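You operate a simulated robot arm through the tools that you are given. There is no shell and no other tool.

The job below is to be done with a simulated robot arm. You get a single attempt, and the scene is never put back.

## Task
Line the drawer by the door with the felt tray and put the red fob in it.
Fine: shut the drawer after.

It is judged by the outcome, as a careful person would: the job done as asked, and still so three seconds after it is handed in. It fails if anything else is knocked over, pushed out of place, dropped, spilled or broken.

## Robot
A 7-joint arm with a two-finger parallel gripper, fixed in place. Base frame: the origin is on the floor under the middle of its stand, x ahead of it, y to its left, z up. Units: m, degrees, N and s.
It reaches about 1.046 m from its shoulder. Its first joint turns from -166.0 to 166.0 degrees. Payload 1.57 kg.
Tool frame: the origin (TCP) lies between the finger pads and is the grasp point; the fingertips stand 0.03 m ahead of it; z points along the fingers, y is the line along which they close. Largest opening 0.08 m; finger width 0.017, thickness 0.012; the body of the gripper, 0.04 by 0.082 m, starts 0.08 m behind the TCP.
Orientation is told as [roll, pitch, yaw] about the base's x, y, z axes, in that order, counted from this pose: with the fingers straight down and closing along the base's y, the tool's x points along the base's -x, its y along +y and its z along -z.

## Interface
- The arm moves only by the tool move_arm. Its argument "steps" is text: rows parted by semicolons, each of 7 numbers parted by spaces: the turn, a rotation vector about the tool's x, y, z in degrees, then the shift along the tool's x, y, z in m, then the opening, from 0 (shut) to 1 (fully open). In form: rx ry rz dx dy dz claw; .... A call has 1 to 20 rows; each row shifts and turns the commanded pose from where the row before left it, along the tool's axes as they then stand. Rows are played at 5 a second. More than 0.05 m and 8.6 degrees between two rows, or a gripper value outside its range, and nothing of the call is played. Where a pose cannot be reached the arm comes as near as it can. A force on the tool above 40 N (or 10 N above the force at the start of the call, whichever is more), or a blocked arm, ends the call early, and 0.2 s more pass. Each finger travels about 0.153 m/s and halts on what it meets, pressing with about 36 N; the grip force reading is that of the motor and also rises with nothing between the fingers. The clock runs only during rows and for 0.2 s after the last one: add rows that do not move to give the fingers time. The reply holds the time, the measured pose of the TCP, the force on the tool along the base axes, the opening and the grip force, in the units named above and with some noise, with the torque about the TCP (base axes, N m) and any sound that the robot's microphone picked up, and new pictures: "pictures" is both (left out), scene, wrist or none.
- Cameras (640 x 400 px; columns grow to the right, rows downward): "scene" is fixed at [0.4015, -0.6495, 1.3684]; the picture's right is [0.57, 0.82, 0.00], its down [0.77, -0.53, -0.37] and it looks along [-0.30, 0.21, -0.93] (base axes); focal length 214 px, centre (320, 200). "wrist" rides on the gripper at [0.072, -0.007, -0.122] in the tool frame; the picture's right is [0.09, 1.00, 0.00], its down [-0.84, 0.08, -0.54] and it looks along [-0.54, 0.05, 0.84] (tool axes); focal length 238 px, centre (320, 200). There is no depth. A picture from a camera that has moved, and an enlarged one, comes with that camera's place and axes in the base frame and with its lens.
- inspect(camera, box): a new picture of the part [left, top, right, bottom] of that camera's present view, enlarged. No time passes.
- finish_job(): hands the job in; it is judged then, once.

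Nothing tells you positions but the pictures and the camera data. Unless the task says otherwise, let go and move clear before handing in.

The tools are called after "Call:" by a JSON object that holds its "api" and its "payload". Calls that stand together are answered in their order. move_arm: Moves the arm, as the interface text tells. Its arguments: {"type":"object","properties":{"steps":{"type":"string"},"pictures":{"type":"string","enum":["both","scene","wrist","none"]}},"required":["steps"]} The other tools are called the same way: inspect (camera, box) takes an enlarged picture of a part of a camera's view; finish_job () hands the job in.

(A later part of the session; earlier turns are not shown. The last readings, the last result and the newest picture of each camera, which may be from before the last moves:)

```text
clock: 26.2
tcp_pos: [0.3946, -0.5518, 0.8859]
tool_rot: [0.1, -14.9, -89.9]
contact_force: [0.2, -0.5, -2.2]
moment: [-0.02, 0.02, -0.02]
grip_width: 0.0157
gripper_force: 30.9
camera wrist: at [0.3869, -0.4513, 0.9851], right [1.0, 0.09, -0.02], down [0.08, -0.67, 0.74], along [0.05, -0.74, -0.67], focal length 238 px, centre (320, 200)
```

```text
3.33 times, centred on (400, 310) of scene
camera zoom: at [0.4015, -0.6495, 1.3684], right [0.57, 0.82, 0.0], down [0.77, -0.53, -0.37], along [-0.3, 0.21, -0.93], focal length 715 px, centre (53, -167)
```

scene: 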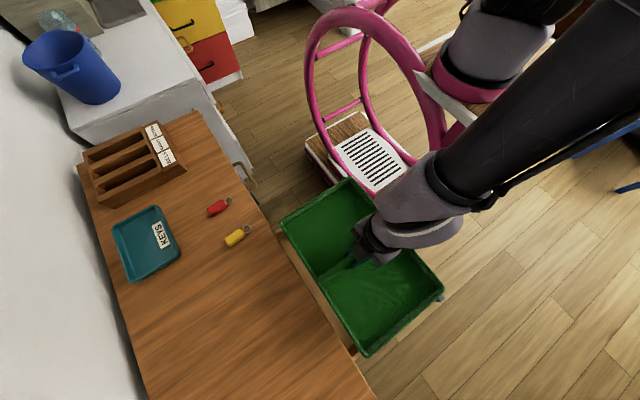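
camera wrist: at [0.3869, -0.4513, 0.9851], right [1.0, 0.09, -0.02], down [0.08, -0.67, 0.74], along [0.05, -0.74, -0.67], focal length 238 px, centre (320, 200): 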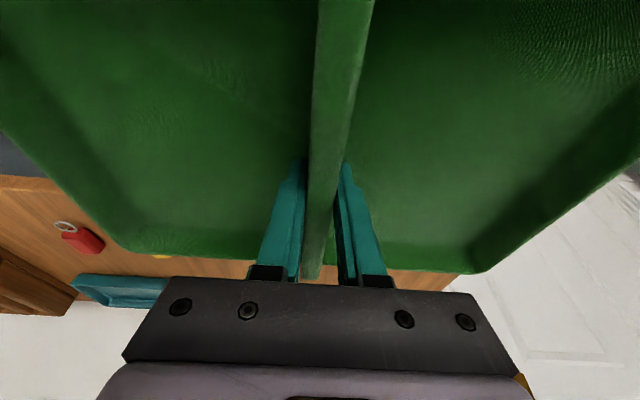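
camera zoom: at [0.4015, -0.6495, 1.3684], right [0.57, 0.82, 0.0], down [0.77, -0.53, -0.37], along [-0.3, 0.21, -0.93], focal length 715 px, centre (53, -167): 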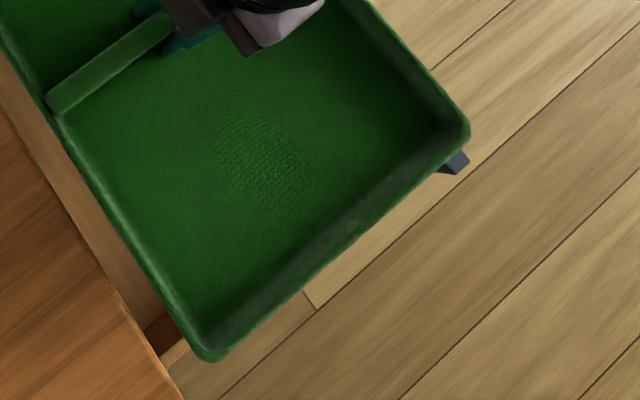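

The scene view shows the tray sitting slightly close to the drawer front. I'll shift it 10 mm toward -y and 3 mm toward +x, lower it to just above the drawer rim, and recheck.

Call:
{"api": "move_arm", "payload": {"steps": "0 0 0 0.002 0.001 0.0202 0;0 0 0 0.002 0.001 0.0202 0;0 0 0 0.002 0.001 0.0202 0;0 0 0 0 0 0 0", "pictures": "both"}}

Call:
{"api": "inspect", "payload": {"camera": "scene", "box": [260, 160, 380, 280]}}

Call:
{"api": "inspect", "payload": {"camera": "scene", "box": [340, 250, 460, 370]}}

```text
clock: 27.2
tcp_pos: [0.3954, -0.5612, 0.8255]
tool_rot: [-0.1, -15.0, -90.0]
contact_force: [-0.3, 0.0, -2.1]
moment: [0.01, 0.04, -0.01]
grip_width: 0.0156
gripper_force: 31.4
camera wrist: at [0.3892, -0.4606, 0.9246], right [1.0, 0.09, -0.02], down [0.08, -0.67, 0.74], along [0.05, -0.74, -0.67], focal length 238 px, centre (320, 200)
```

scene: 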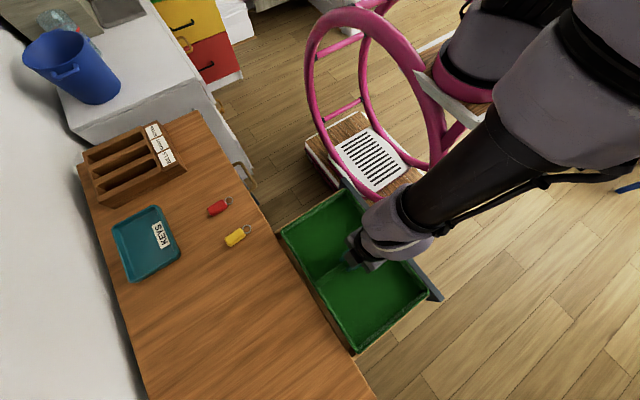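
wrist: 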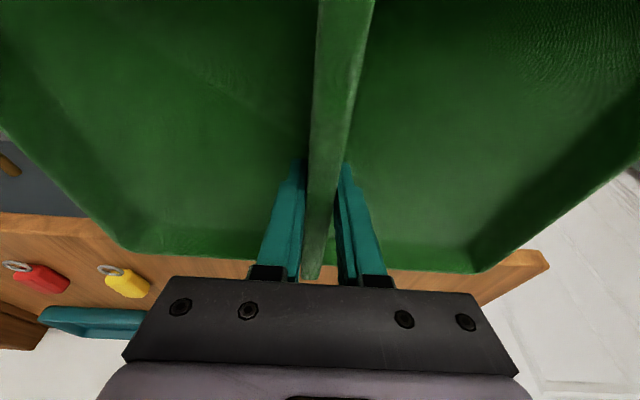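

```text
3.33 times, centred on (320, 220) of scene
camera zoom: at [0.4015, -0.6495, 1.3684], right [0.57, 0.82, 0.0], down [0.77, -0.53, -0.37], along [-0.3, 0.21, -0.93], focal length 715 px, centre (320, 133)
```

zoom: 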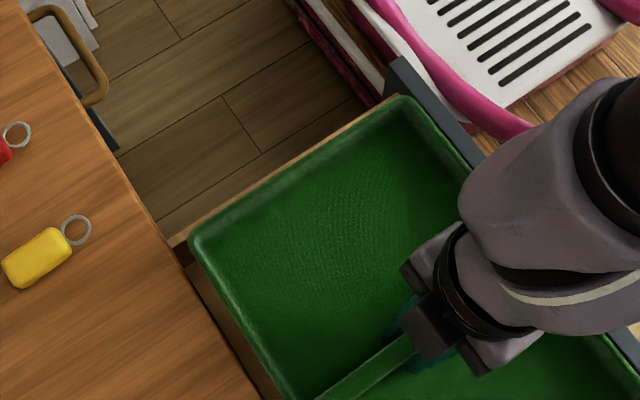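

```text
3.33 times, centred on (400, 310) of scene
camera zoom: at [0.4015, -0.6495, 1.3684], right [0.57, 0.82, 0.0], down [0.77, -0.53, -0.37], along [-0.3, 0.21, -0.93], focal length 715 px, centre (53, -167)
```

zoom: 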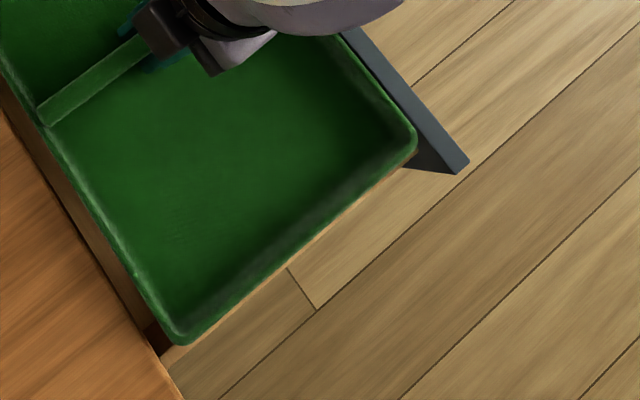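

In the same camera frame, the tray (x 0.240–0.565, y -0.66 to -0.448) fits inside the opening (x 0.221–0.582, y -0.678 to -0.422). I'll lower it into the drawer.

Call:
{"api": "move_arm", "payload": {"steps": "0 0 0 0.00388 0 0.01449 0;0 0 0 0.00388 0 0.01449 0;0 0 0 0.00388 0 0.01449 0;0 0 0 0.00388 0 0.01449 0;0 0 0 0.00259 0 0.00966 0;0 0 0 0.00259 0 0.00966 0", "pictures": "both"}}

```text
clock: 28.6
tcp_pos: [0.3975, -0.5617, 0.7454]
tool_rot: [0.0, -15.0, -90.1]
contact_force: [-0.5, -0.2, -2.8]
moment: [-0.02, -0.01, -0.05]
grip_width: 0.0157
gripper_force: 31.5
camera wrist: at [0.3893, -0.4608, 0.8446], right [1.0, 0.09, -0.02], down [0.08, -0.67, 0.74], along [0.05, -0.74, -0.67], focal length 238 px, centre (320, 200)
```

scene: 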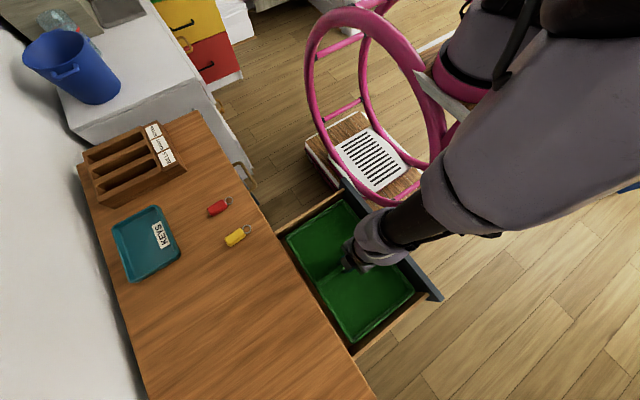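
wrist: 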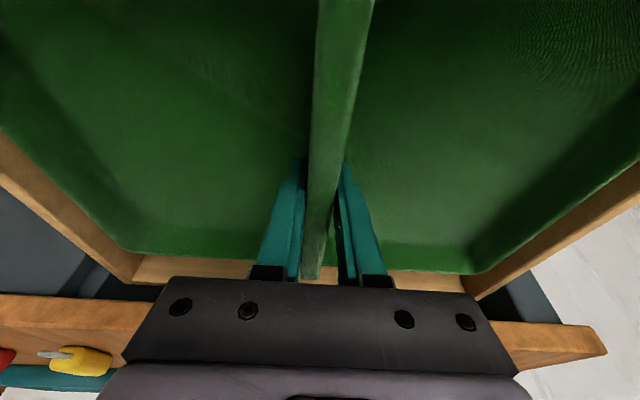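

The tray is inside the walls with even margins. I'll continue down in small steps until it touches.

Call:
{"api": "move_arm", "payload": {"steps": "0 0 0 0.00155 0 0.0058 0;0 0 0 0.00155 0 0.0058 0;0 0 0 0.00104 0 0.00386 0;0 0 0 0.00104 0 0.00386 0", "pictures": "none"}}

```text
clock: 29.6
tcp_pos: [0.3972, -0.5615, 0.725]
tool_rot: [0.0, -15.0, -90.0]
contact_force: [-0.4, -1.0, -1.6]
moment: [0.01, 0.0, 0.01]
grip_width: 0.0154
gripper_force: 31.5
```

No contact yet, so I'll keep lowering in fine steps.

Call:
{"api": "move_arm", "payload": {"steps": "0 0 0 0.00078 0 0.0029 0;0 0 0 0.00078 0 0.0029 0;0 0 0 0.00052 0 0.00193 0;0 0 0 0 0 0 0", "pictures": "wrist"}}

```text
clock: 30.6
tcp_pos: [0.3968, -0.5615, 0.7183]
tool_rot: [0.0, -15.0, -89.9]
contact_force: [-0.6, 0.2, -2.2]
moment: [-0.01, 0.01, -0.03]
grip_width: 0.0157
gripper_force: 31.4
camera wrist: at [0.3898, -0.4604, 0.8168], right [1.0, 0.09, -0.02], down [0.08, -0.67, 0.74], along [0.05, -0.74, -0.67], focal length 238 px, centre (320, 200)
```

wrist: 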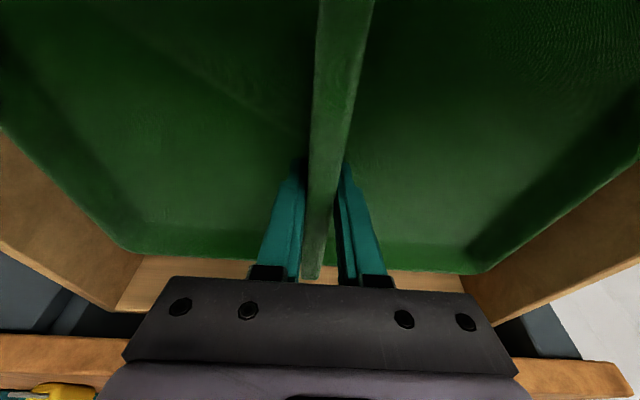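

Call:
{"api": "move_arm", "payload": {"steps": "0 0 0 0.00052 0 0.00193 0;0 0 0 0.00052 0 0.00193 0;0 0 0 0.00052 0 0.00193 0;0 0 0 0 0 0 0", "pictures": "none"}}

```text
clock: 31.6
tcp_pos: [0.398, -0.5623, 0.7122]
tool_rot: [-0.1, -15.1, -90.0]
contact_force: [0.0, -0.8, -1.5]
moment: [-0.01, 0.04, -0.04]
grip_width: 0.0155
gripper_force: 30.6
```

No contact force yet, so I'll continue down in 2 mm steps.

Call:
{"api": "move_arm", "payload": {"steps": "0 0 0 0.00052 0 0.00193 0;0 0 0 0.00052 0 0.00193 0;0 0 0 0 0 0 0", "pictures": "none"}}

Call:
{"api": "move_arm", "payload": {"steps": "0 0 0 0.00052 0 0.00193 0;0 0 0 0.00052 0 0.00193 0;0 0 0 0 0 0 0", "pictures": "both"}}

```text
clock: 32.4
tcp_pos: [0.3967, -0.5623, 0.7083]
tool_rot: [0.0, -15.0, -89.9]
contact_force: [0.3, 0.4, -1.0]
moment: [-0.02, -0.01, -0.02]
grip_width: 0.0158
gripper_force: 31.1
```

```text
clock: 33.2
tcp_pos: [0.3967, -0.5623, 0.7047]
tool_rot: [0.0, -15.1, -90.1]
contact_force: [-0.1, 1.9, 20.2]
moment: [0.84, 0.14, -0.05]
grip_width: 0.0159
gripper_force: 31.6
camera wrist: at [0.3896, -0.4609, 0.8042], right [1.0, 0.09, -0.02], down [0.08, -0.67, 0.74], along [0.05, -0.74, -0.67], focal length 238 px, centre (320, 200)
```

scene: 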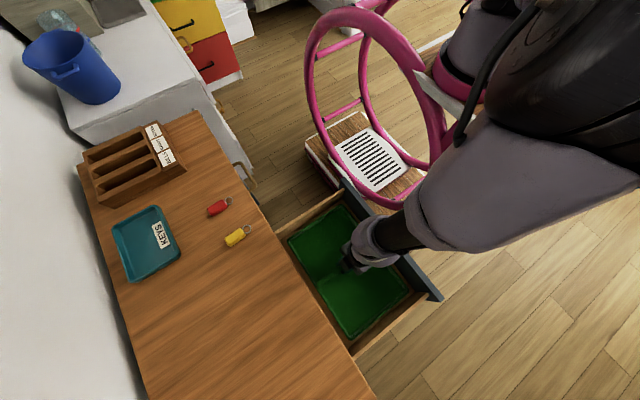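
wrist: 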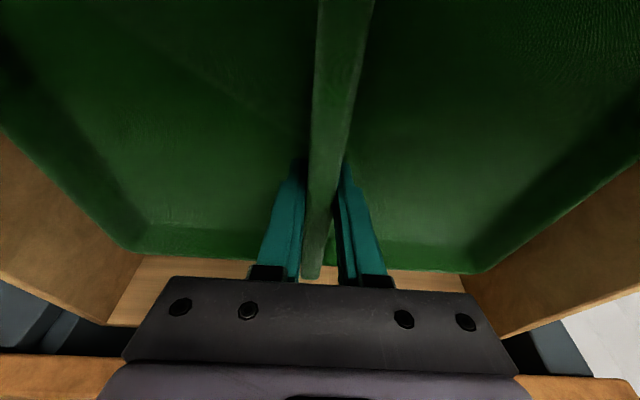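

The tray has touched down on the drawer floor (TCP z≈0.705). I'll ease off slightly and open the fingers.

Call:
{"api": "move_arm", "payload": {"steps": "0 0 0 -0.0003 0 -0.001 0;0 0 0 0 0 0 0.15;0 0 0 0 0 0 0.3;0 0 0 0 0 0 0.45;0 0 0 0 0 0 0.6;0 0 0 0 0 0 0.6", "pictures": "wrist"}}

```text
clock: 34.6
tcp_pos: [0.3974, -0.5616, 0.7064]
tool_rot: [-0.1, -15.1, -90.0]
contact_force: [0.4, 0.9, 0.2]
moment: [0.02, -0.06, 0.0]
grip_width: 0.048
gripper_force: 0.0
camera wrist: at [0.3896, -0.4605, 0.8042], right [1.0, 0.09, -0.02], down [0.08, -0.67, 0.74], along [0.05, -0.74, -0.67], focal length 238 px, centre (320, 200)
```

wrist: 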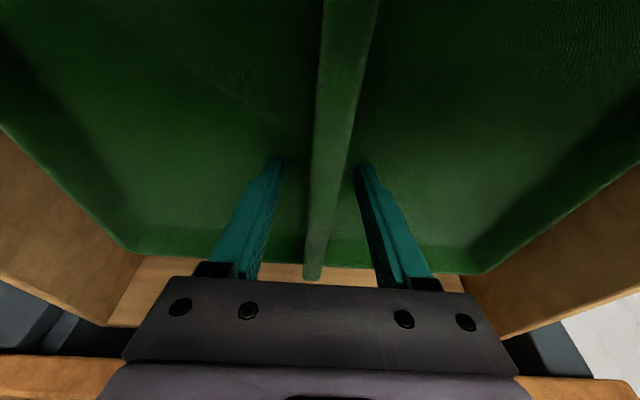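

The tray is released. I'll raise the gripper straight up and check how the tray sits.

Call:
{"api": "move_arm", "payload": {"steps": "0 0 0 -0.00388 0 -0.01449 0.6;0 0 0 -0.00776 0 -0.02898 0.6;0 0 0 -0.00906 0 -0.0338 0.6;0 0 0 -0.00906 0 -0.0338 0.6;0 0 0 -0.00906 0 -0.0338 0.6;0 0 0 -0.00906 0 -0.0338 0.6", "pictures": "both"}}

Call:
{"api": "inspect", "payload": {"camera": "scene", "box": [250, 160, 460, 370]}}

```text
clock: 36.0
tcp_pos: [0.3958, -0.5625, 0.8899]
tool_rot: [0.0, -14.9, -90.0]
contact_force: [-1.4, -0.2, -0.8]
moment: [0.04, 0.02, 0.03]
grip_width: 0.0477
gripper_force: 0.0
camera wrist: at [0.3888, -0.4608, 0.9891], right [1.0, 0.09, -0.02], down [0.08, -0.67, 0.74], along [0.05, -0.74, -0.67], focal length 238 px, centre (320, 200)
```

scene: 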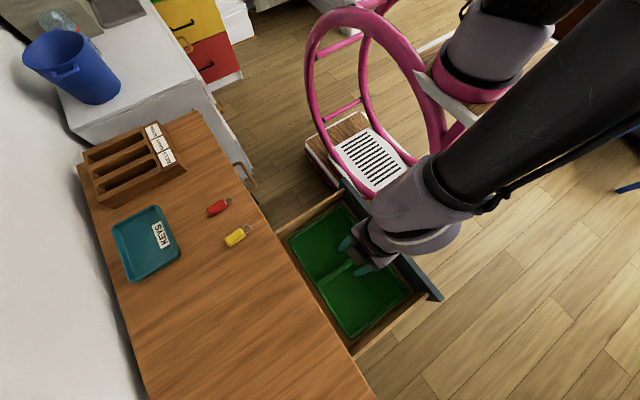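
wrist: 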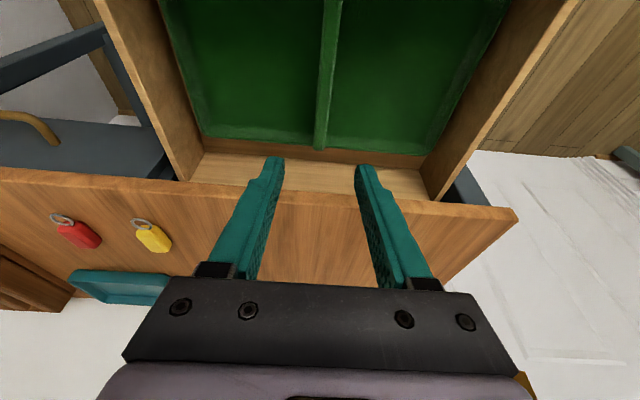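

```text
1.90 times, centred on (355, 265) of scene
camera zoom: at [0.4015, -0.6495, 1.3684], right [0.57, 0.82, 0.0], down [0.77, -0.53, -0.37], along [-0.3, 0.21, -0.93], focal length 408 px, centre (253, 76)
```

zoom: 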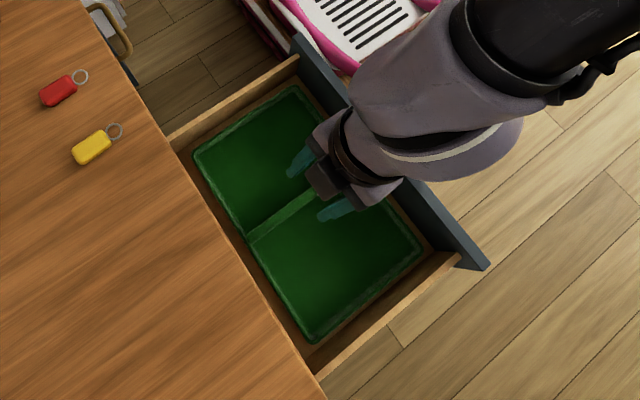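

The tray sits flat inside the drawer. Next is the red fob: I'll straighten the tool and move above it, near (0.075, -0.765).

Call:
{"api": "move_arm", "payload": {"steps": "0 7.5 0 0 0 0 0.6;0 7.5 0 0 0 0 0.6;0 0 0 -0.02 -0.0356 -0.0033 0.6;0 0 0 -0.02 -0.0356 -0.0033 0.6;0 0 0 -0.02 -0.0356 -0.0033 0.6;0 0 0 -0.02 -0.0356 -0.0033 0.6;0 0 0 -0.02 -0.0356 -0.0033 0.6;0 0 0 -0.02 -0.0356 -0.0033 0.6;0 0 0 -0.02 -0.0356 -0.0033 0.6;0 0 0 -0.02 -0.0356 -0.0033 0.6;0 0 0 -0.02 -0.0356 -0.0033 0.6", "pictures": "both"}}

```text
clock: 38.4
tcp_pos: [0.0768, -0.7432, 0.9201]
tool_rot: [0.0, 0.1, -89.9]
contact_force: [-0.1, -0.4, -0.2]
moment: [0.01, 0.03, 0.02]
grip_width: 0.048
gripper_force: 0.2
camera wrist: at [0.0701, -0.6706, 1.0421], right [1.0, 0.09, 0.0], down [0.08, -0.84, 0.54], along [0.05, -0.54, -0.84], focal length 238 px, centre (320, 200)
```

scene: 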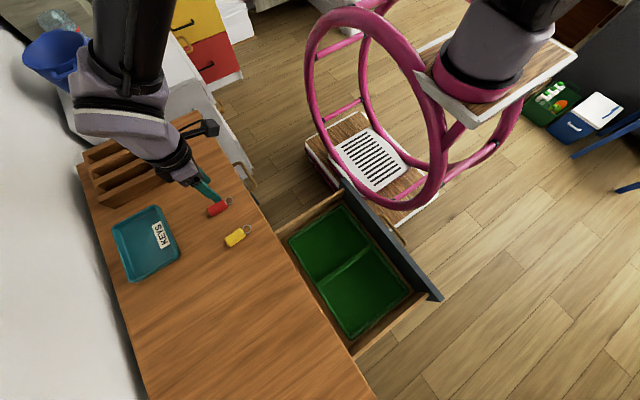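
wrist: 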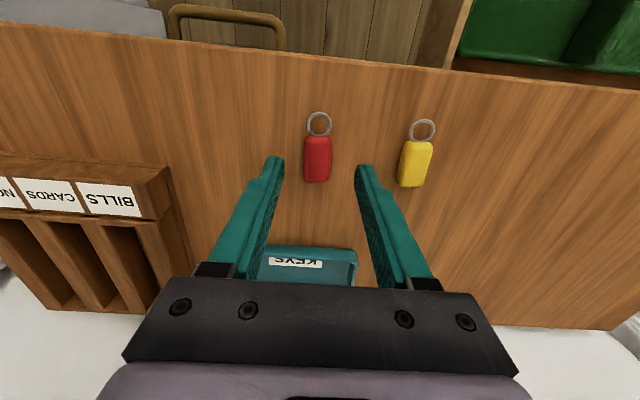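

Call:
{"api": "inspect", "payload": {"camera": "wrist", "box": [230, 90, 450, 230]}}

Call:
{"api": "inspect", "payload": {"camera": "scene", "box": [170, 170, 270, 260]}}

```text
2.86 times, centred on (340, 160) of wrist
camera zoom: at [0.0701, -0.6706, 1.0421], right [1.0, 0.09, 0.0], down [0.08, -0.84, 0.54], along [0.05, -0.54, -0.84], focal length 681 px, centre (263, 314)
```

zoom: 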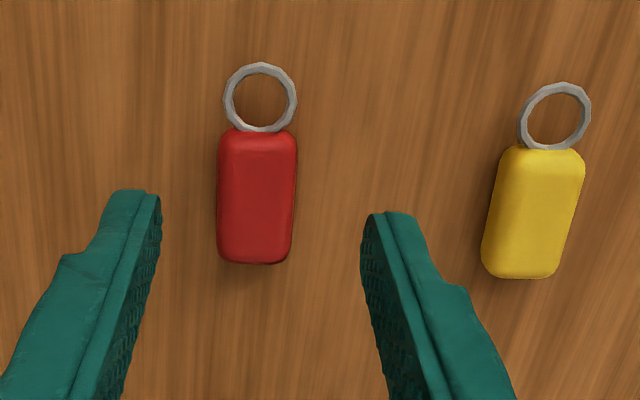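

```text
4.44 times, centred on (220, 215) of scene
camera zoom: at [0.4015, -0.6495, 1.3684], right [0.57, 0.82, 0.0], down [0.77, -0.53, -0.37], along [-0.3, 0.21, -0.93], focal length 953 px, centre (764, 133)
```

zoom: 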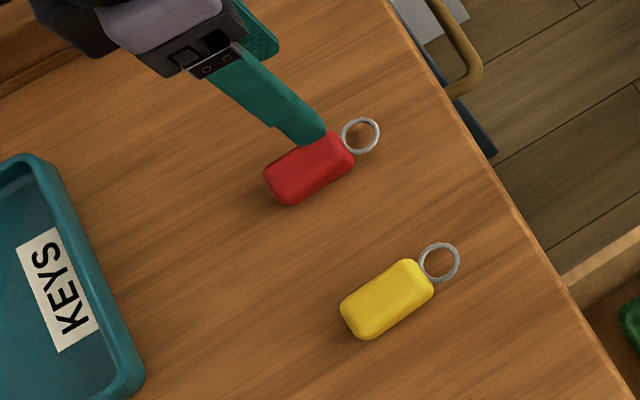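

The red fob body is about 0.03 × 0.05 m, centred near (0.077, -0.773) and aligned along y. I'll open a bit wider and descend over it.

Call:
{"api": "move_arm", "payload": {"steps": "0 0 0 -0.0075 0 0.015 0.85;0 0 0 -0.0075 0 0.02 0.85;0 0 0 -0.0075 0 0.02 0.85;0 0 0 -0.0075 0 0.015 0.85;0 0 0 0 0 0.008 0.85;0 0 0 0 0 0.004 0.85", "pictures": "both"}}

Call:
{"api": "inspect", "payload": {"camera": "wrist", "box": [200, 90, 440, 240]}}

```text
clock: 39.8
tcp_pos: [0.076, -0.7725, 0.8379]
tool_rot: [0.0, 0.0, -90.0]
contact_force: [0.3, -0.1, -0.8]
moment: [0.01, 0.02, -0.02]
grip_width: 0.0682
gripper_force: 0.1
camera wrist: at [0.0693, -0.7002, 0.9597], right [1.0, 0.09, 0.0], down [0.08, -0.84, 0.54], along [0.05, -0.54, -0.84], focal length 238 px, centre (320, 200)
```

scene: 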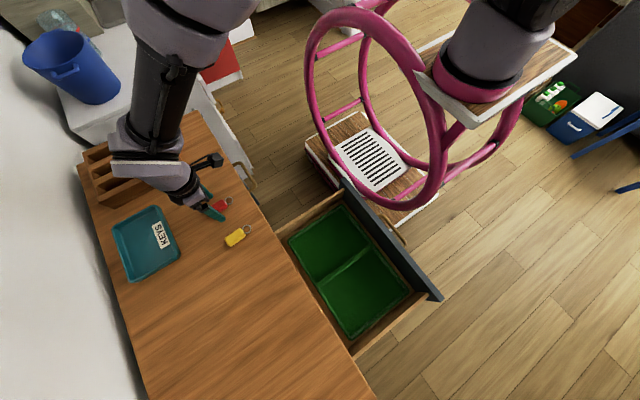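
wrist: 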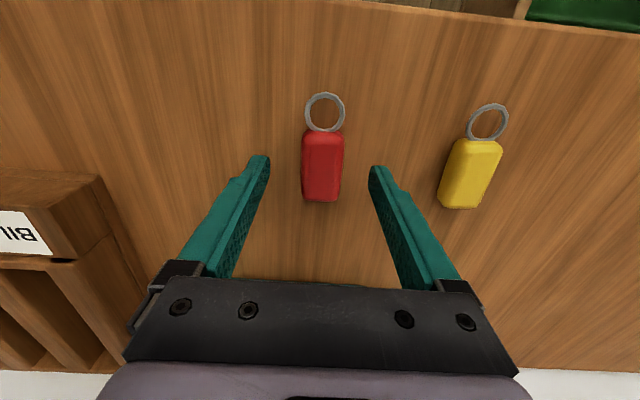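

```text
2.67 times, centred on (320, 165) of wrist
camera zoom: at [0.0693, -0.7002, 0.9597], right [1.0, 0.09, 0.0], down [0.08, -0.84, 0.54], along [0.05, -0.54, -0.84], focal length 636 px, centre (320, 293)
```

zoom: 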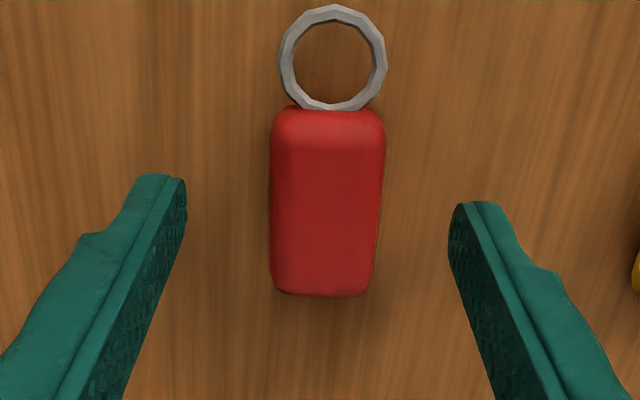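

The fob is centred between the fingers. I'll lower the last few millimetres, watching the force.

Call:
{"api": "move_arm", "payload": {"steps": "0 0 0 0 0 0.003 0.85;0 0 0 0 0 0.002 0.85;0 0 0 0 0 0.001 0.85;0 0 0 0 0 0 0.85", "pictures": "wrist"}}

```text
clock: 40.8
tcp_pos: [0.0772, -0.7735, 0.8325]
tool_rot: [0.0, 0.0, -89.8]
contact_force: [-0.4, 0.7, -0.6]
moment: [0.0, 0.03, 0.02]
grip_width: 0.0681
gripper_force: 0.0
camera wrist: at [0.0693, -0.7002, 0.9537], right [1.0, 0.09, 0.0], down [0.08, -0.84, 0.54], along [0.05, -0.54, -0.84], focal length 238 px, centre (320, 200)
```

wrist: 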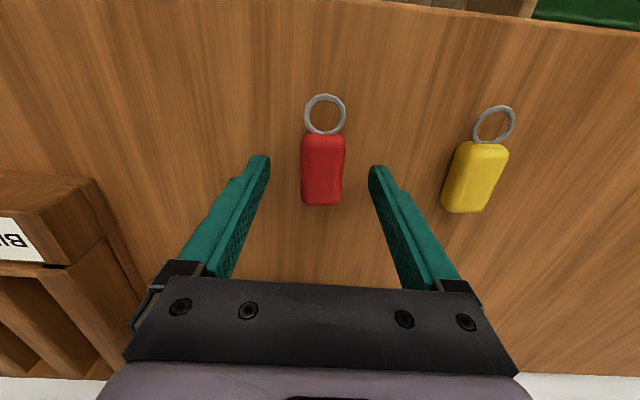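

Call:
{"api": "move_arm", "payload": {"steps": "0 0 0 0 0 0.0015 0.85;0 0 0 0 0 0.0015 0.85;0 0 0 0 0 0 0.85", "pictures": "none"}}

```text
clock: 41.6
tcp_pos: [0.0763, -0.7716, 0.8294]
tool_rot: [0.0, -0.1, -89.9]
contact_force: [2.4, 3.6, 11.8]
moment: [0.21, -0.05, -0.05]
grip_width: 0.0678
gripper_force: 0.1
```

The fingertips just touched the table at TCP z≈0.829. I'll rise about 2 mm and close on the fob.

Call:
{"api": "move_arm", "payload": {"steps": "0 0 0 0 0 -0.0022 0.85;0 0 0 0 0 0 0.6;0 0 0 0 0 0 0.4;0 0 0 0 0 0 0.25;0 0 0 0 0 0 0.1;0 0 0 0 0 0 0.1;0 0 0 0 0 0 0.1", "pictures": "wrist"}}

```text
clock: 43.2
tcp_pos: [0.0777, -0.773, 0.8322]
tool_rot: [0.1, 0.0, -90.0]
contact_force: [0.5, 0.3, -0.2]
moment: [0.02, -0.02, 0.01]
grip_width: 0.0268
gripper_force: 35.8
camera wrist: at [0.0694, -0.7002, 0.9532], right [1.0, 0.09, 0.0], down [0.08, -0.84, 0.54], along [0.05, -0.54, -0.84], focal length 238 px, centre (320, 200)
```

wrist: 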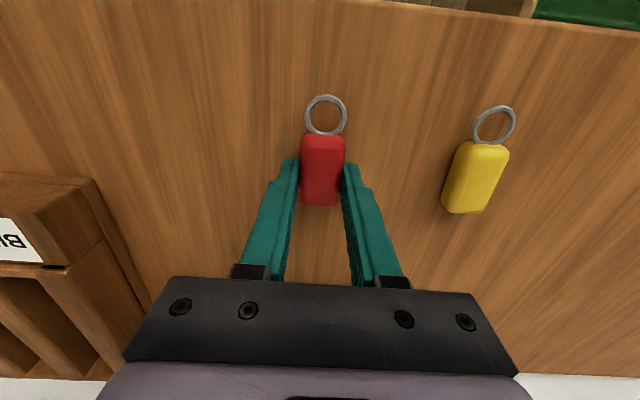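

The fob is gripped (width 0.027). I'll lift it straight up.

Call:
{"api": "move_arm", "payload": {"steps": "0 0 0 0 0 -0.01 0.1;0 0 0 0 0 -0.02 0.1;0 0 0 0 0 -0.03 0.1;0 0 0 0 0 -0.03 0.1;0 0 0 0 0 0 0.1", "pictures": "both"}}

```text
clock: 44.4
tcp_pos: [0.0753, -0.7721, 0.9205]
tool_rot: [0.0, 0.0, -89.9]
contact_force: [-0.2, -1.4, -0.8]
moment: [-0.01, -0.02, 0.0]
grip_width: 0.0268
gripper_force: 35.9
camera wrist: at [0.069, -0.6992, 1.0429], right [1.0, 0.09, 0.0], down [0.08, -0.84, 0.54], along [0.05, -0.54, -0.84], focal length 238 px, centre (320, 200)
```

scene: 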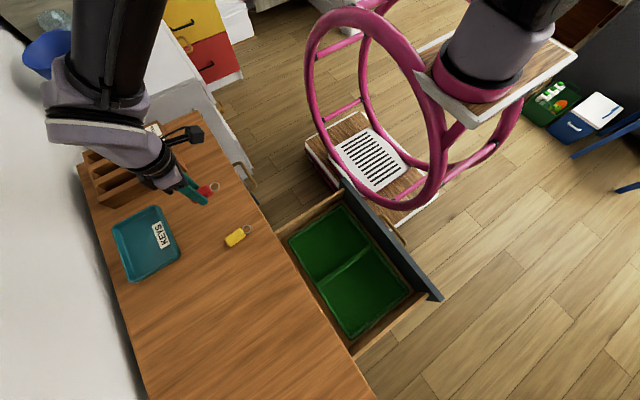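
wrist: 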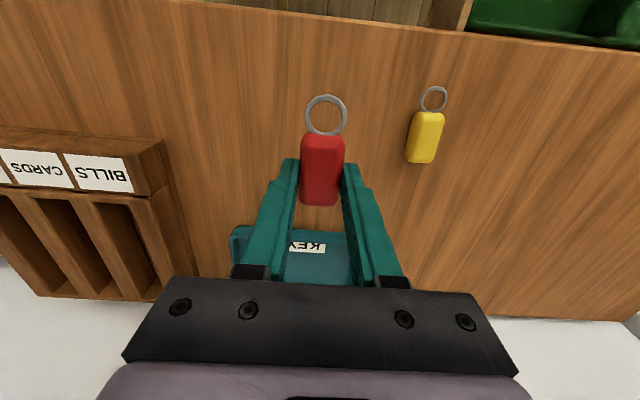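

The fob is held. I'll carry it above the left compartment of the felt tray, at about (0.317, -0.56).

Call:
{"api": "move_arm", "payload": {"steps": "0 0 0 0.0212 0.02417 0.002 0.1;0 0 0 0.0212 0.02417 0.002 0.1;0 0 0 0.0212 0.02417 0.002 0.1;0 0 0 0.0212 0.02417 0.002 0.1;0 0 0 0.0212 0.02417 0.002 0.1;0 0 0 0.0212 0.02417 0.002 0.1;0 0 0 0.0212 0.02417 0.002 0.1;0 0 0 0.0212 0.02417 0.002 0.1;0 0 0 0.0212 0.02417 0.002 0.1;0 0 0 0.0212 0.02417 0.002 0.1;0 0 0 0 0 0 0.1", "pictures": "both"}}

```text
clock: 46.8
tcp_pos: [0.3171, -0.5614, 0.902]
tool_rot: [0.0, 0.1, -90.0]
contact_force: [0.2, -0.3, -0.3]
moment: [0.01, -0.02, 0.01]
grip_width: 0.0269
gripper_force: 35.6
camera wrist: at [0.3111, -0.4882, 1.0234], right [1.0, 0.09, 0.0], down [0.08, -0.84, 0.54], along [0.05, -0.54, -0.84], focal length 238 px, centre (320, 200)
```

scene: 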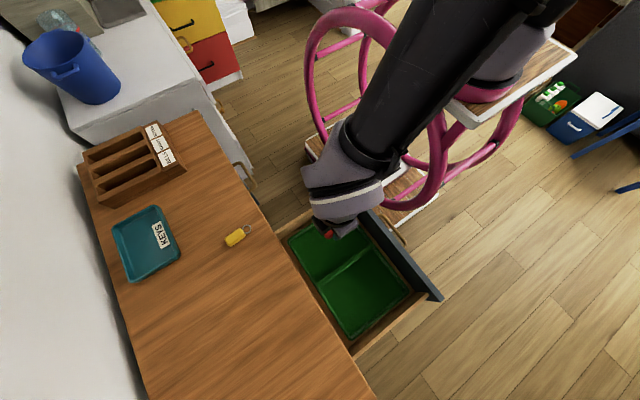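
wrist: 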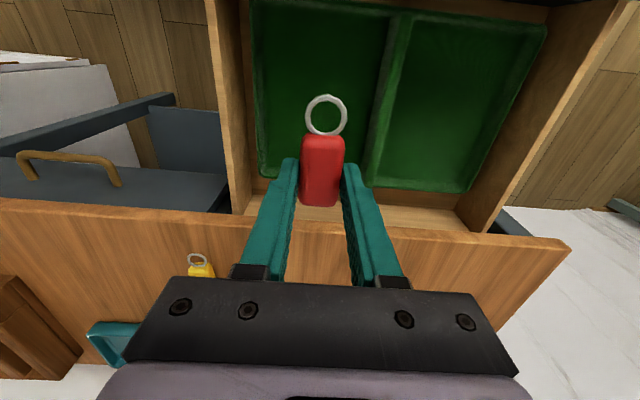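

The fob hangs over the left compartment. I'll lower it to just above the tray floor.

Call:
{"api": "move_arm", "payload": {"steps": "0 0 0 0 0 0.03 0.1;0 0 0 0 0 0.03 0.1;0 0 0 0 0 0.03 0.1;0 0 0 0 0 0.03 0.1;0 0 0 0 0 0.03 0.1;0 0 0 0 0 0.02 0.1;0 0 0 0 0 0.01 0.1;0 0 0 0 0 0 0.1", "pictures": "both"}}

```text
clock: 48.6
tcp_pos: [0.3195, -0.5619, 0.7216]
tool_rot: [0.1, 0.0, -90.1]
contact_force: [-0.3, -0.4, -0.4]
moment: [0.0, 0.03, -0.02]
grip_width: 0.027
gripper_force: 35.8
camera wrist: at [0.311, -0.4873, 0.8425], right [1.0, 0.09, 0.0], down [0.08, -0.84, 0.54], along [0.05, -0.54, -0.84], focal length 238 px, centre (320, 200)
```

scene: 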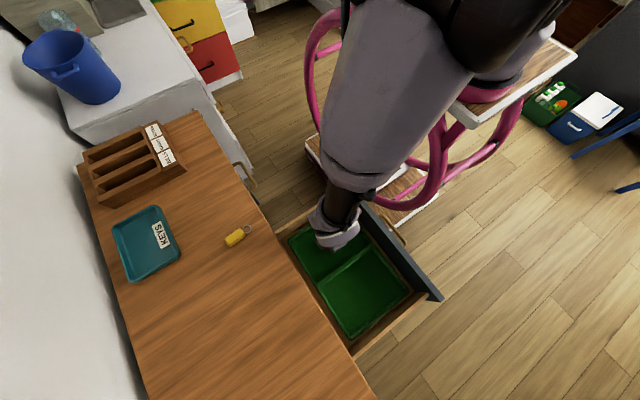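
wrist: 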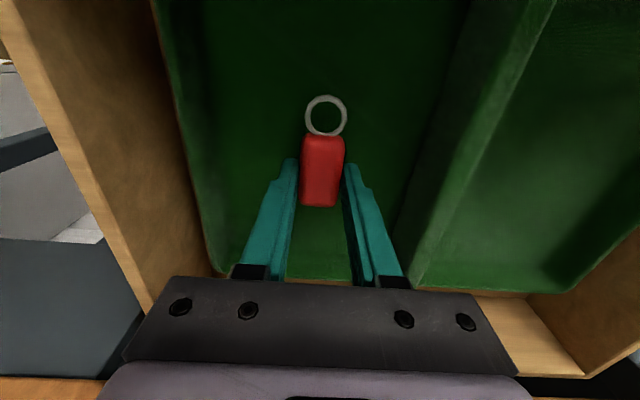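

I'm well inside the compartment. I'll lower the rest in small steps until I feel light contact.

Call:
{"api": "move_arm", "payload": {"steps": "0 0 0 0 0 0.005 0.1;0 0 0 0 0 0.004 0.1;0 0 0 0 0 0.002 0.1;0 0 0 0 0 0 0.1", "pictures": "none"}}

```text
clock: 49.6
tcp_pos: [0.3184, -0.5592, 0.7094]
tool_rot: [0.0, 0.0, -90.1]
contact_force: [0.1, -0.2, -0.5]
moment: [-0.01, 0.05, 0.03]
grip_width: 0.0266
gripper_force: 36.1
```

Call:
{"api": "move_arm", "payload": {"steps": "0 0 0 0 0 0.0015 0.1;0 0 0 0 0 0.0015 0.1;0 0 0 0 0 0 0.1", "pictures": "none"}}

```text
clock: 50.4
tcp_pos: [0.3181, -0.5599, 0.7062]
tool_rot: [0.0, 0.0, -89.9]
contact_force: [-0.2, -0.7, -0.4]
moment: [0.01, -0.04, 0.02]
grip_width: 0.0265
gripper_force: 36.2
```

Call:
{"api": "move_arm", "payload": {"steps": "0 0 0 0 0 0.001 0.1;0 0 0 0 0 0.001 0.1;0 0 0 0 0 0 0.1", "pictures": "wrist"}}

```text
clock: 51.2
tcp_pos: [0.319, -0.5591, 0.7048]
tool_rot: [0.0, -0.1, -89.8]
contact_force: [0.1, -0.1, 0.2]
moment: [-0.03, -0.02, 0.02]
grip_width: 0.0266
gripper_force: 35.8
camera wrist: at [0.311, -0.4877, 0.8271], right [1.0, 0.09, 0.0], down [0.08, -0.84, 0.54], along [0.05, -0.54, -0.84], focal length 238 px, centre (320, 200)
```

wrist: 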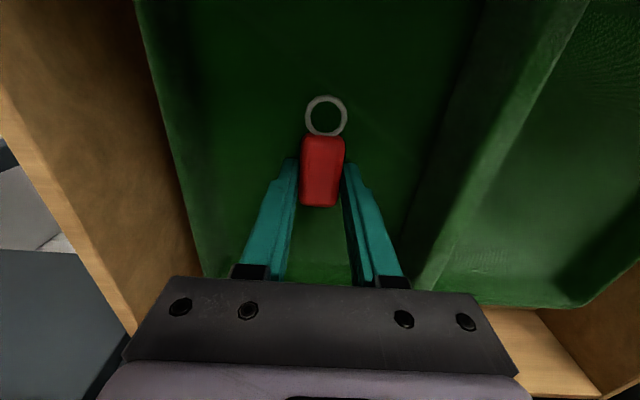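

Call:
{"api": "move_arm", "payload": {"steps": "0 0 0 0 0 0.001 0.1;0 0 0 0 0 0.001 0.1;0 0 0 0 0 0 0.1", "pictures": "none"}}

```text
clock: 52.0
tcp_pos: [0.3174, -0.5611, 0.7048]
tool_rot: [-0.1, -0.1, -90.0]
contact_force: [-0.4, -0.8, 28.9]
moment: [-0.01, 0.06, 0.0]
grip_width: 0.0268
gripper_force: 36.0
```

The fob is on the tray floor. I'll ease up a little and release.

Call:
{"api": "move_arm", "payload": {"steps": "0 0 0 0 0 -0.0015 0.1;0 0 0 0 0 0 0.35;0 0 0 0 0 0 0.45;0 0 0 0 0 0 0.6;0 0 0 0 0 0 0.6", "pictures": "wrist"}}

```text
clock: 53.2
tcp_pos: [0.3183, -0.5597, 0.7034]
tool_rot: [0.0, -0.1, -89.9]
contact_force: [-0.9, 0.4, 0.3]
moment: [0.0, -0.02, 0.0]
grip_width: 0.0482
gripper_force: 0.0
camera wrist: at [0.3113, -0.4878, 0.826], right [1.0, 0.09, 0.0], down [0.08, -0.84, 0.54], along [0.05, -0.54, -0.84], focal length 238 px, centre (320, 200)
```

wrist: 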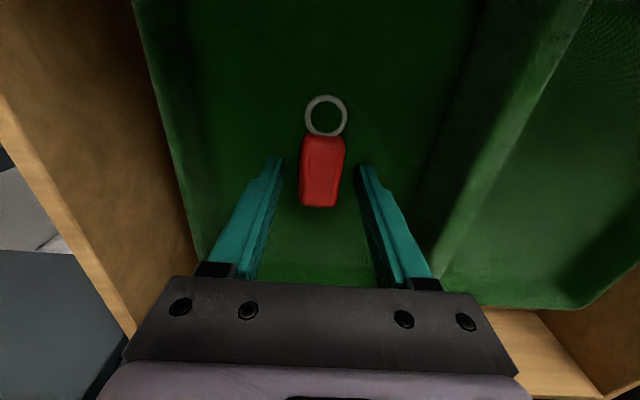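

The fob is released in the tray. I'll raise the gripper straight up, check the fob, then head for the drawer front.

Call:
{"api": "move_arm", "payload": {"steps": "0 0 0 0 0 -0.01 0.6;0 0 0 0 0 -0.03 0.6;0 0 0 0 0 -0.04 0.6;0 0 0 0 0 -0.04 0.6;0 0 0 0 0 -0.04 0.6;0 0 0 0 0 0 0.6", "pictures": "both"}}

Call:
{"api": "inspect", "payload": {"camera": "wrist", "box": [180, 0, 560, 240]}}

```text
clock: 54.6
tcp_pos: [0.3178, -0.5607, 0.8648]
tool_rot: [0.1, -0.1, -89.9]
contact_force: [-0.4, 0.0, -0.2]
moment: [-0.02, -0.02, -0.01]
grip_width: 0.0481
gripper_force: 0.1
camera wrist: at [0.3104, -0.4887, 0.9865], right [1.0, 0.09, 0.0], down [0.08, -0.84, 0.54], along [0.05, -0.54, -0.84], focal length 238 px, centre (320, 200)
```

scene: 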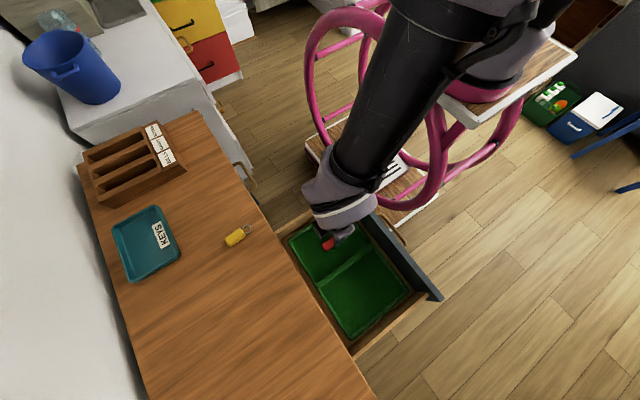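
wrist: 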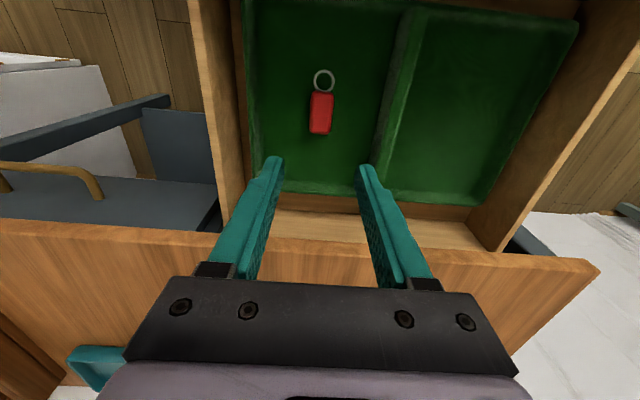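

```text
1.67 times, centred on (370, 120) of wrist
camera zoom: at [0.3104, -0.4887, 0.9865], right [1.0, 0.09, 0.0], down [0.08, -0.84, 0.54], along [0.05, -0.54, -0.84], focal length 397 px, centre (237, 333)
```

zoom: 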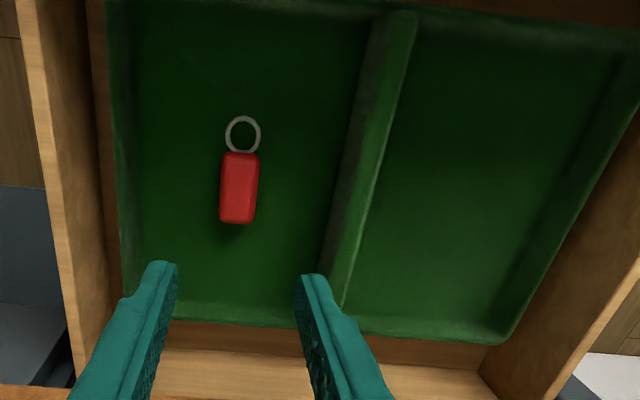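

The fob lies in the tray. I'll close the fingers and move to just in front of the drawer handle, clearing the drawer front.

Call:
{"api": "move_arm", "payload": {"steps": "0 0 0 0.0277 0.0198 0 0;0 0 0 0.0277 0.0198 0 0;0 0 0 0.0277 0.0198 0 0;0 0 0 0.0277 0.0198 0 0;0 0 0 0.035 0 0.0117 0;0 0 0 0.035 0 0.0117 0;0 0 0 0.035 0 0.0117 0;0 0 0 0 0 0 0", "pictures": "both"}}

```text
clock: 56.4
tcp_pos: [0.3971, -0.345, 0.8309]
tool_rot: [0.0, 0.0, -89.8]
contact_force: [0.4, -0.3, -0.4]
moment: [0.03, 0.01, 0.01]
grip_width: 0.0002
gripper_force: 21.3
camera wrist: at [0.3895, -0.2726, 0.9522], right [1.0, 0.09, 0.0], down [0.08, -0.84, 0.54], along [0.05, -0.54, -0.84], focal length 238 px, centre (320, 200)
```

scene: 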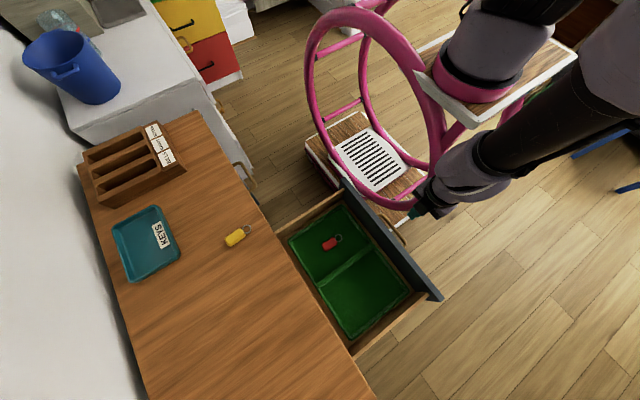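
wrist: 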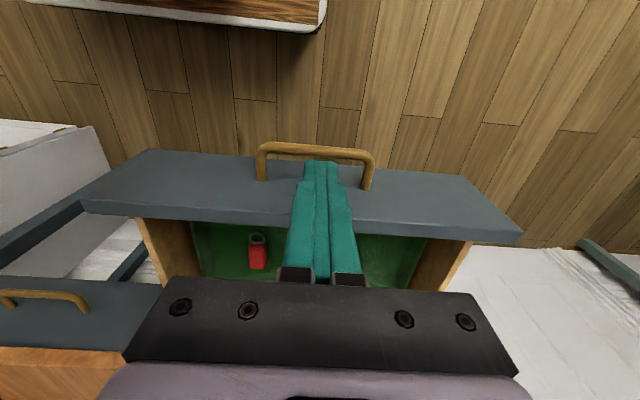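

I can reach the spot. The bar is at y≈-0.366, so I'll back off to y≈-0.333 and lower the fingers in front of it.

Call:
{"api": "move_arm", "payload": {"steps": "0 0 0 0.012 0 0 0;0 0 0 0 0 0.03 0;0 0 0 0 0 0.03 0;0 0 0 0 0 0.03 0;0 0 0 0 0 0.015 0;0 0 0 0 0 0 0", "pictures": "both"}}

```text
clock: 57.8
tcp_pos: [0.3972, -0.3318, 0.7256]
tool_rot: [0.0, 0.0, -89.9]
contact_force: [-0.2, -0.7, 0.1]
moment: [-0.02, -0.02, -0.03]
grip_width: 0.0
gripper_force: 21.4
camera wrist: at [0.3904, -0.2601, 0.8466], right [1.0, 0.09, 0.0], down [0.08, -0.84, 0.54], along [0.05, -0.54, -0.84], focal length 238 px, centre (320, 200)
```

scene: 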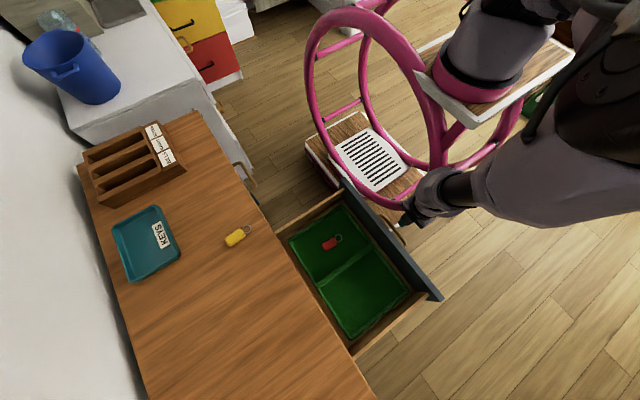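
wrist: 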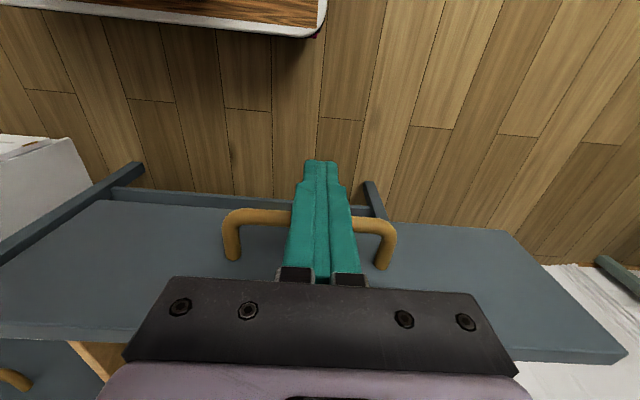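

The fingers are in front of the bar. I'll push the drawer shut slowly and smoothly.

Call:
{"api": "move_arm", "payload": {"steps": "0 0 0 -0.008 0 0 0;0 0 0 -0.01 0 0 0;0 0 0 -0.012 0 0 0;0 0 0 -0.012 0 0 0;0 0 0 -0.012 0 0 0;0 0 0 -0.012 0 0 0;0 0 0 -0.012 0 0 0;0 0 0 -0.012 0 0 0;0 0 0 -0.012 0 0 0;0 0 0 -0.012 0 0 0;0 0 0 -0.012 0 0 0;0 0 0 -0.008 0 0 0", "pictures": "both"}}

```text
clock: 60.4
tcp_pos: [0.3975, -0.4658, 0.724]
tool_rot: [0.0, 0.0, -90.0]
contact_force: [-0.3, 0.0, -0.4]
moment: [0.0, -0.04, 0.0]
grip_width: 0.0
gripper_force: 21.4
camera wrist: at [0.3904, -0.3944, 0.8461], right [1.0, 0.09, 0.0], down [0.08, -0.84, 0.54], along [0.05, -0.54, -0.84], focal length 238 px, centre (320, 200)
```

scene: 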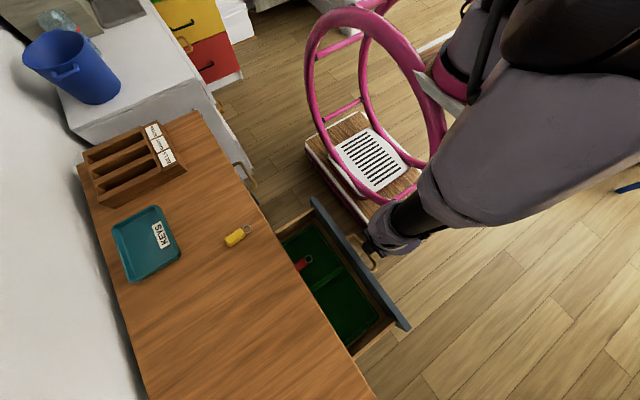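
wrist: 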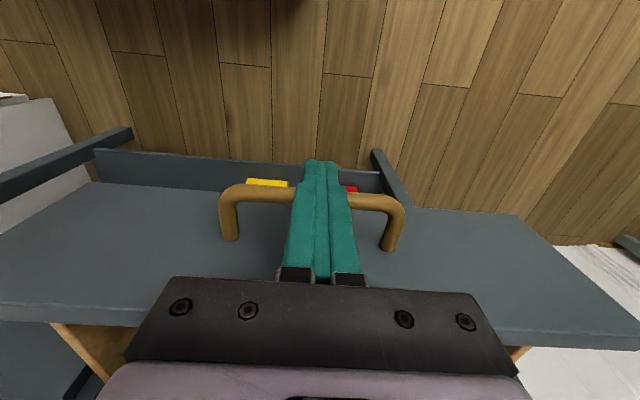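

It's closing smoothly with the tray and fob riding along. I'll continue.

Call:
{"api": "move_arm", "payload": {"steps": "0 0 0 -0.008 0 0 0;0 0 0 -0.012 0 0 0;0 0 0 -0.012 0 0 0;0 0 0 -0.012 0 0 0;0 0 0 -0.012 0 0 0;0 0 0 -0.012 0 0 0;0 0 0 -0.012 0 0 0;0 0 0 -0.012 0 0 0;0 0 0 -0.012 0 0 0;0 0 0 -0.012 0 0 0;0 0 0 -0.012 0 0 0;0 0 0 -0.01 0 0 0;0 0 0 -0.008 0 0 0;0 0 0 -0.006 0 0 0", "pictures": "both"}}

```text
clock: 63.4
tcp_pos: [0.3976, -0.6195, 0.7243]
tool_rot: [-0.1, 0.0, -89.9]
contact_force: [0.8, 0.4, 0.4]
moment: [-0.01, 0.02, 0.02]
grip_width: 0.0001
gripper_force: 21.5
camera wrist: at [0.3901, -0.5463, 0.8465], right [1.0, 0.09, 0.0], down [0.08, -0.84, 0.54], along [0.05, -0.54, -0.84], focal length 238 px, centre (320, 200)
```

scene: 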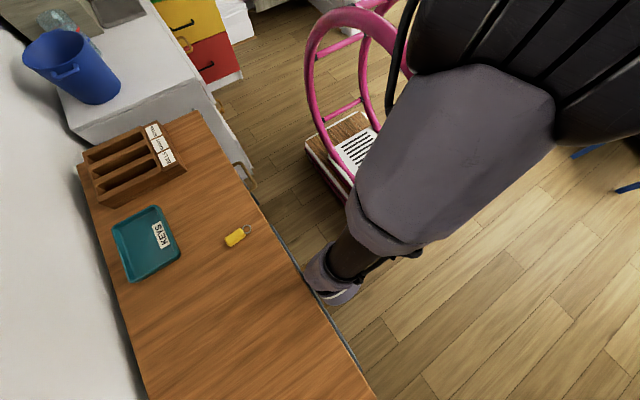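
wrist: 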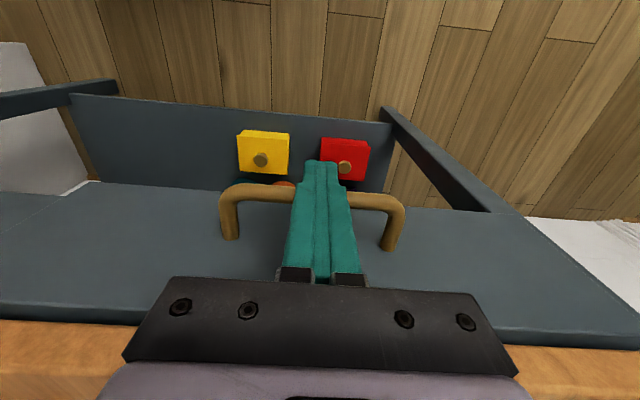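

Only about 2 cm remains. I'll push in small steps until I feel the closed stop.

Call:
{"api": "move_arm", "payload": {"steps": "0 0 0 -0.004 0 0 0;0 0 0 -0.004 0 0 0;0 0 0 -0.003 0 0 0;0 0 0 -0.003 0 0 0;0 0 0 -0.002 0 0 0;0 0 0 0 0 0 0", "pictures": "wrist"}}

```text
clock: 64.8
tcp_pos: [0.398, -0.6334, 0.7247]
tool_rot: [0.0, 0.1, -90.0]
contact_force: [0.6, -0.6, 0.8]
moment: [0.01, 0.0, 0.03]
grip_width: 0.0
gripper_force: 22.0
camera wrist: at [0.3905, -0.562, 0.8464], right [1.0, 0.09, 0.0], down [0.08, -0.84, 0.54], along [0.05, -0.54, -0.84], focal length 238 px, centre (320, 200)
```

wrist: 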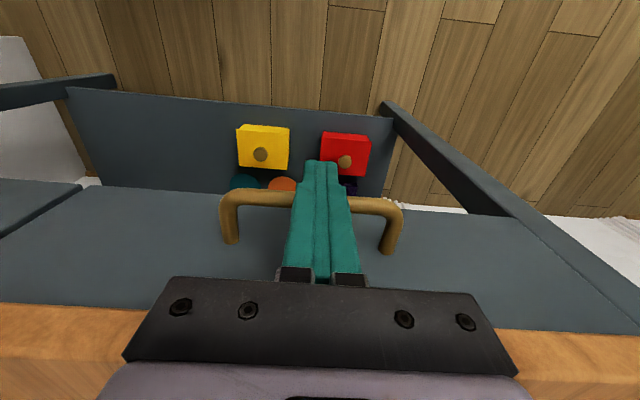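

Call:
{"api": "move_arm", "payload": {"steps": "0 0 0 -0.002 0 0 0;0 0 0 -0.002 0 0 0;0 0 0 -0.002 0 0 0;0 0 0 0 0 0 0", "pictures": "wrist"}}

```text
clock: 65.8
tcp_pos: [0.3978, -0.6381, 0.7248]
tool_rot: [0.0, 0.2, -90.0]
contact_force: [0.6, 17.3, 2.3]
moment: [0.2, 0.09, 0.02]
grip_width: 0.0
gripper_force: 21.8
camera wrist: at [0.3907, -0.5661, 0.8459], right [1.0, 0.09, 0.0], down [0.08, -0.84, 0.54], along [0.05, -0.54, -0.84], focal length 238 px, centre (320, 200)
```

wrist: 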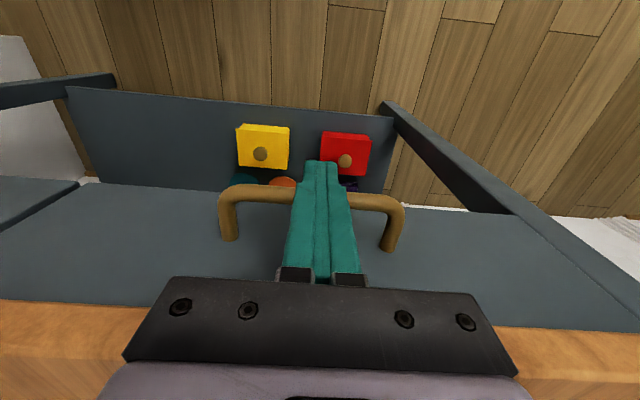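

I've met the closed stop (17 N at y≈-0.638, where the handle started). I'll back straight off, rise, and verify.

Call:
{"api": "move_arm", "payload": {"steps": "0 0 0 0.005 0 0 0;0 0 0 0.02 0 0 0;0 0 0 0.03 0 0 0;0 0 0 0.02 0 -0.03 0;0 0 0 0.01 0 -0.04 0;0 0 0 0 0 -0.04 0;0 0 0 0 0 -0.04 0;0 0 0 0 0 -0.04 0.3", "pictures": "both"}}

```text
clock: 67.6
tcp_pos: [0.3984, -0.5559, 0.9147]
tool_rot: [0.0, 0.0, -89.9]
contact_force: [-0.2, -1.0, 0.7]
moment: [0.02, 0.01, -0.03]
grip_width: 0.0239
gripper_force: 0.1
camera wrist: at [0.3908, -0.4836, 1.0366], right [1.0, 0.09, 0.0], down [0.08, -0.84, 0.54], along [0.05, -0.54, -0.84], focal length 238 px, centre (320, 200)
```

scene: 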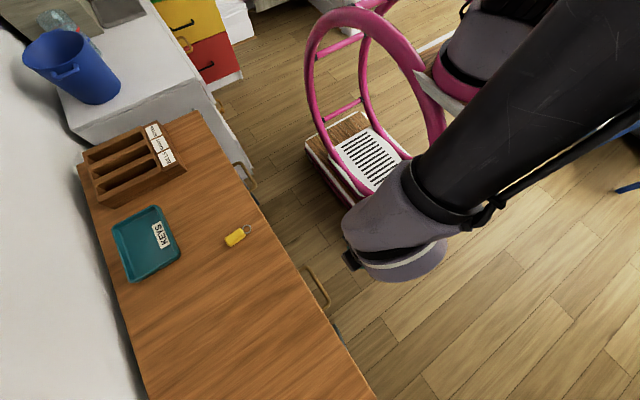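
wrist: 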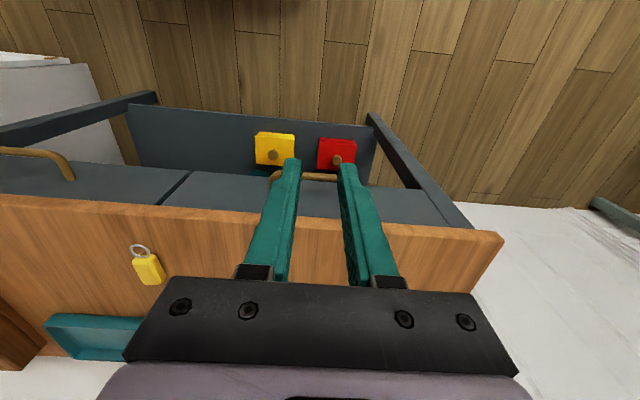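

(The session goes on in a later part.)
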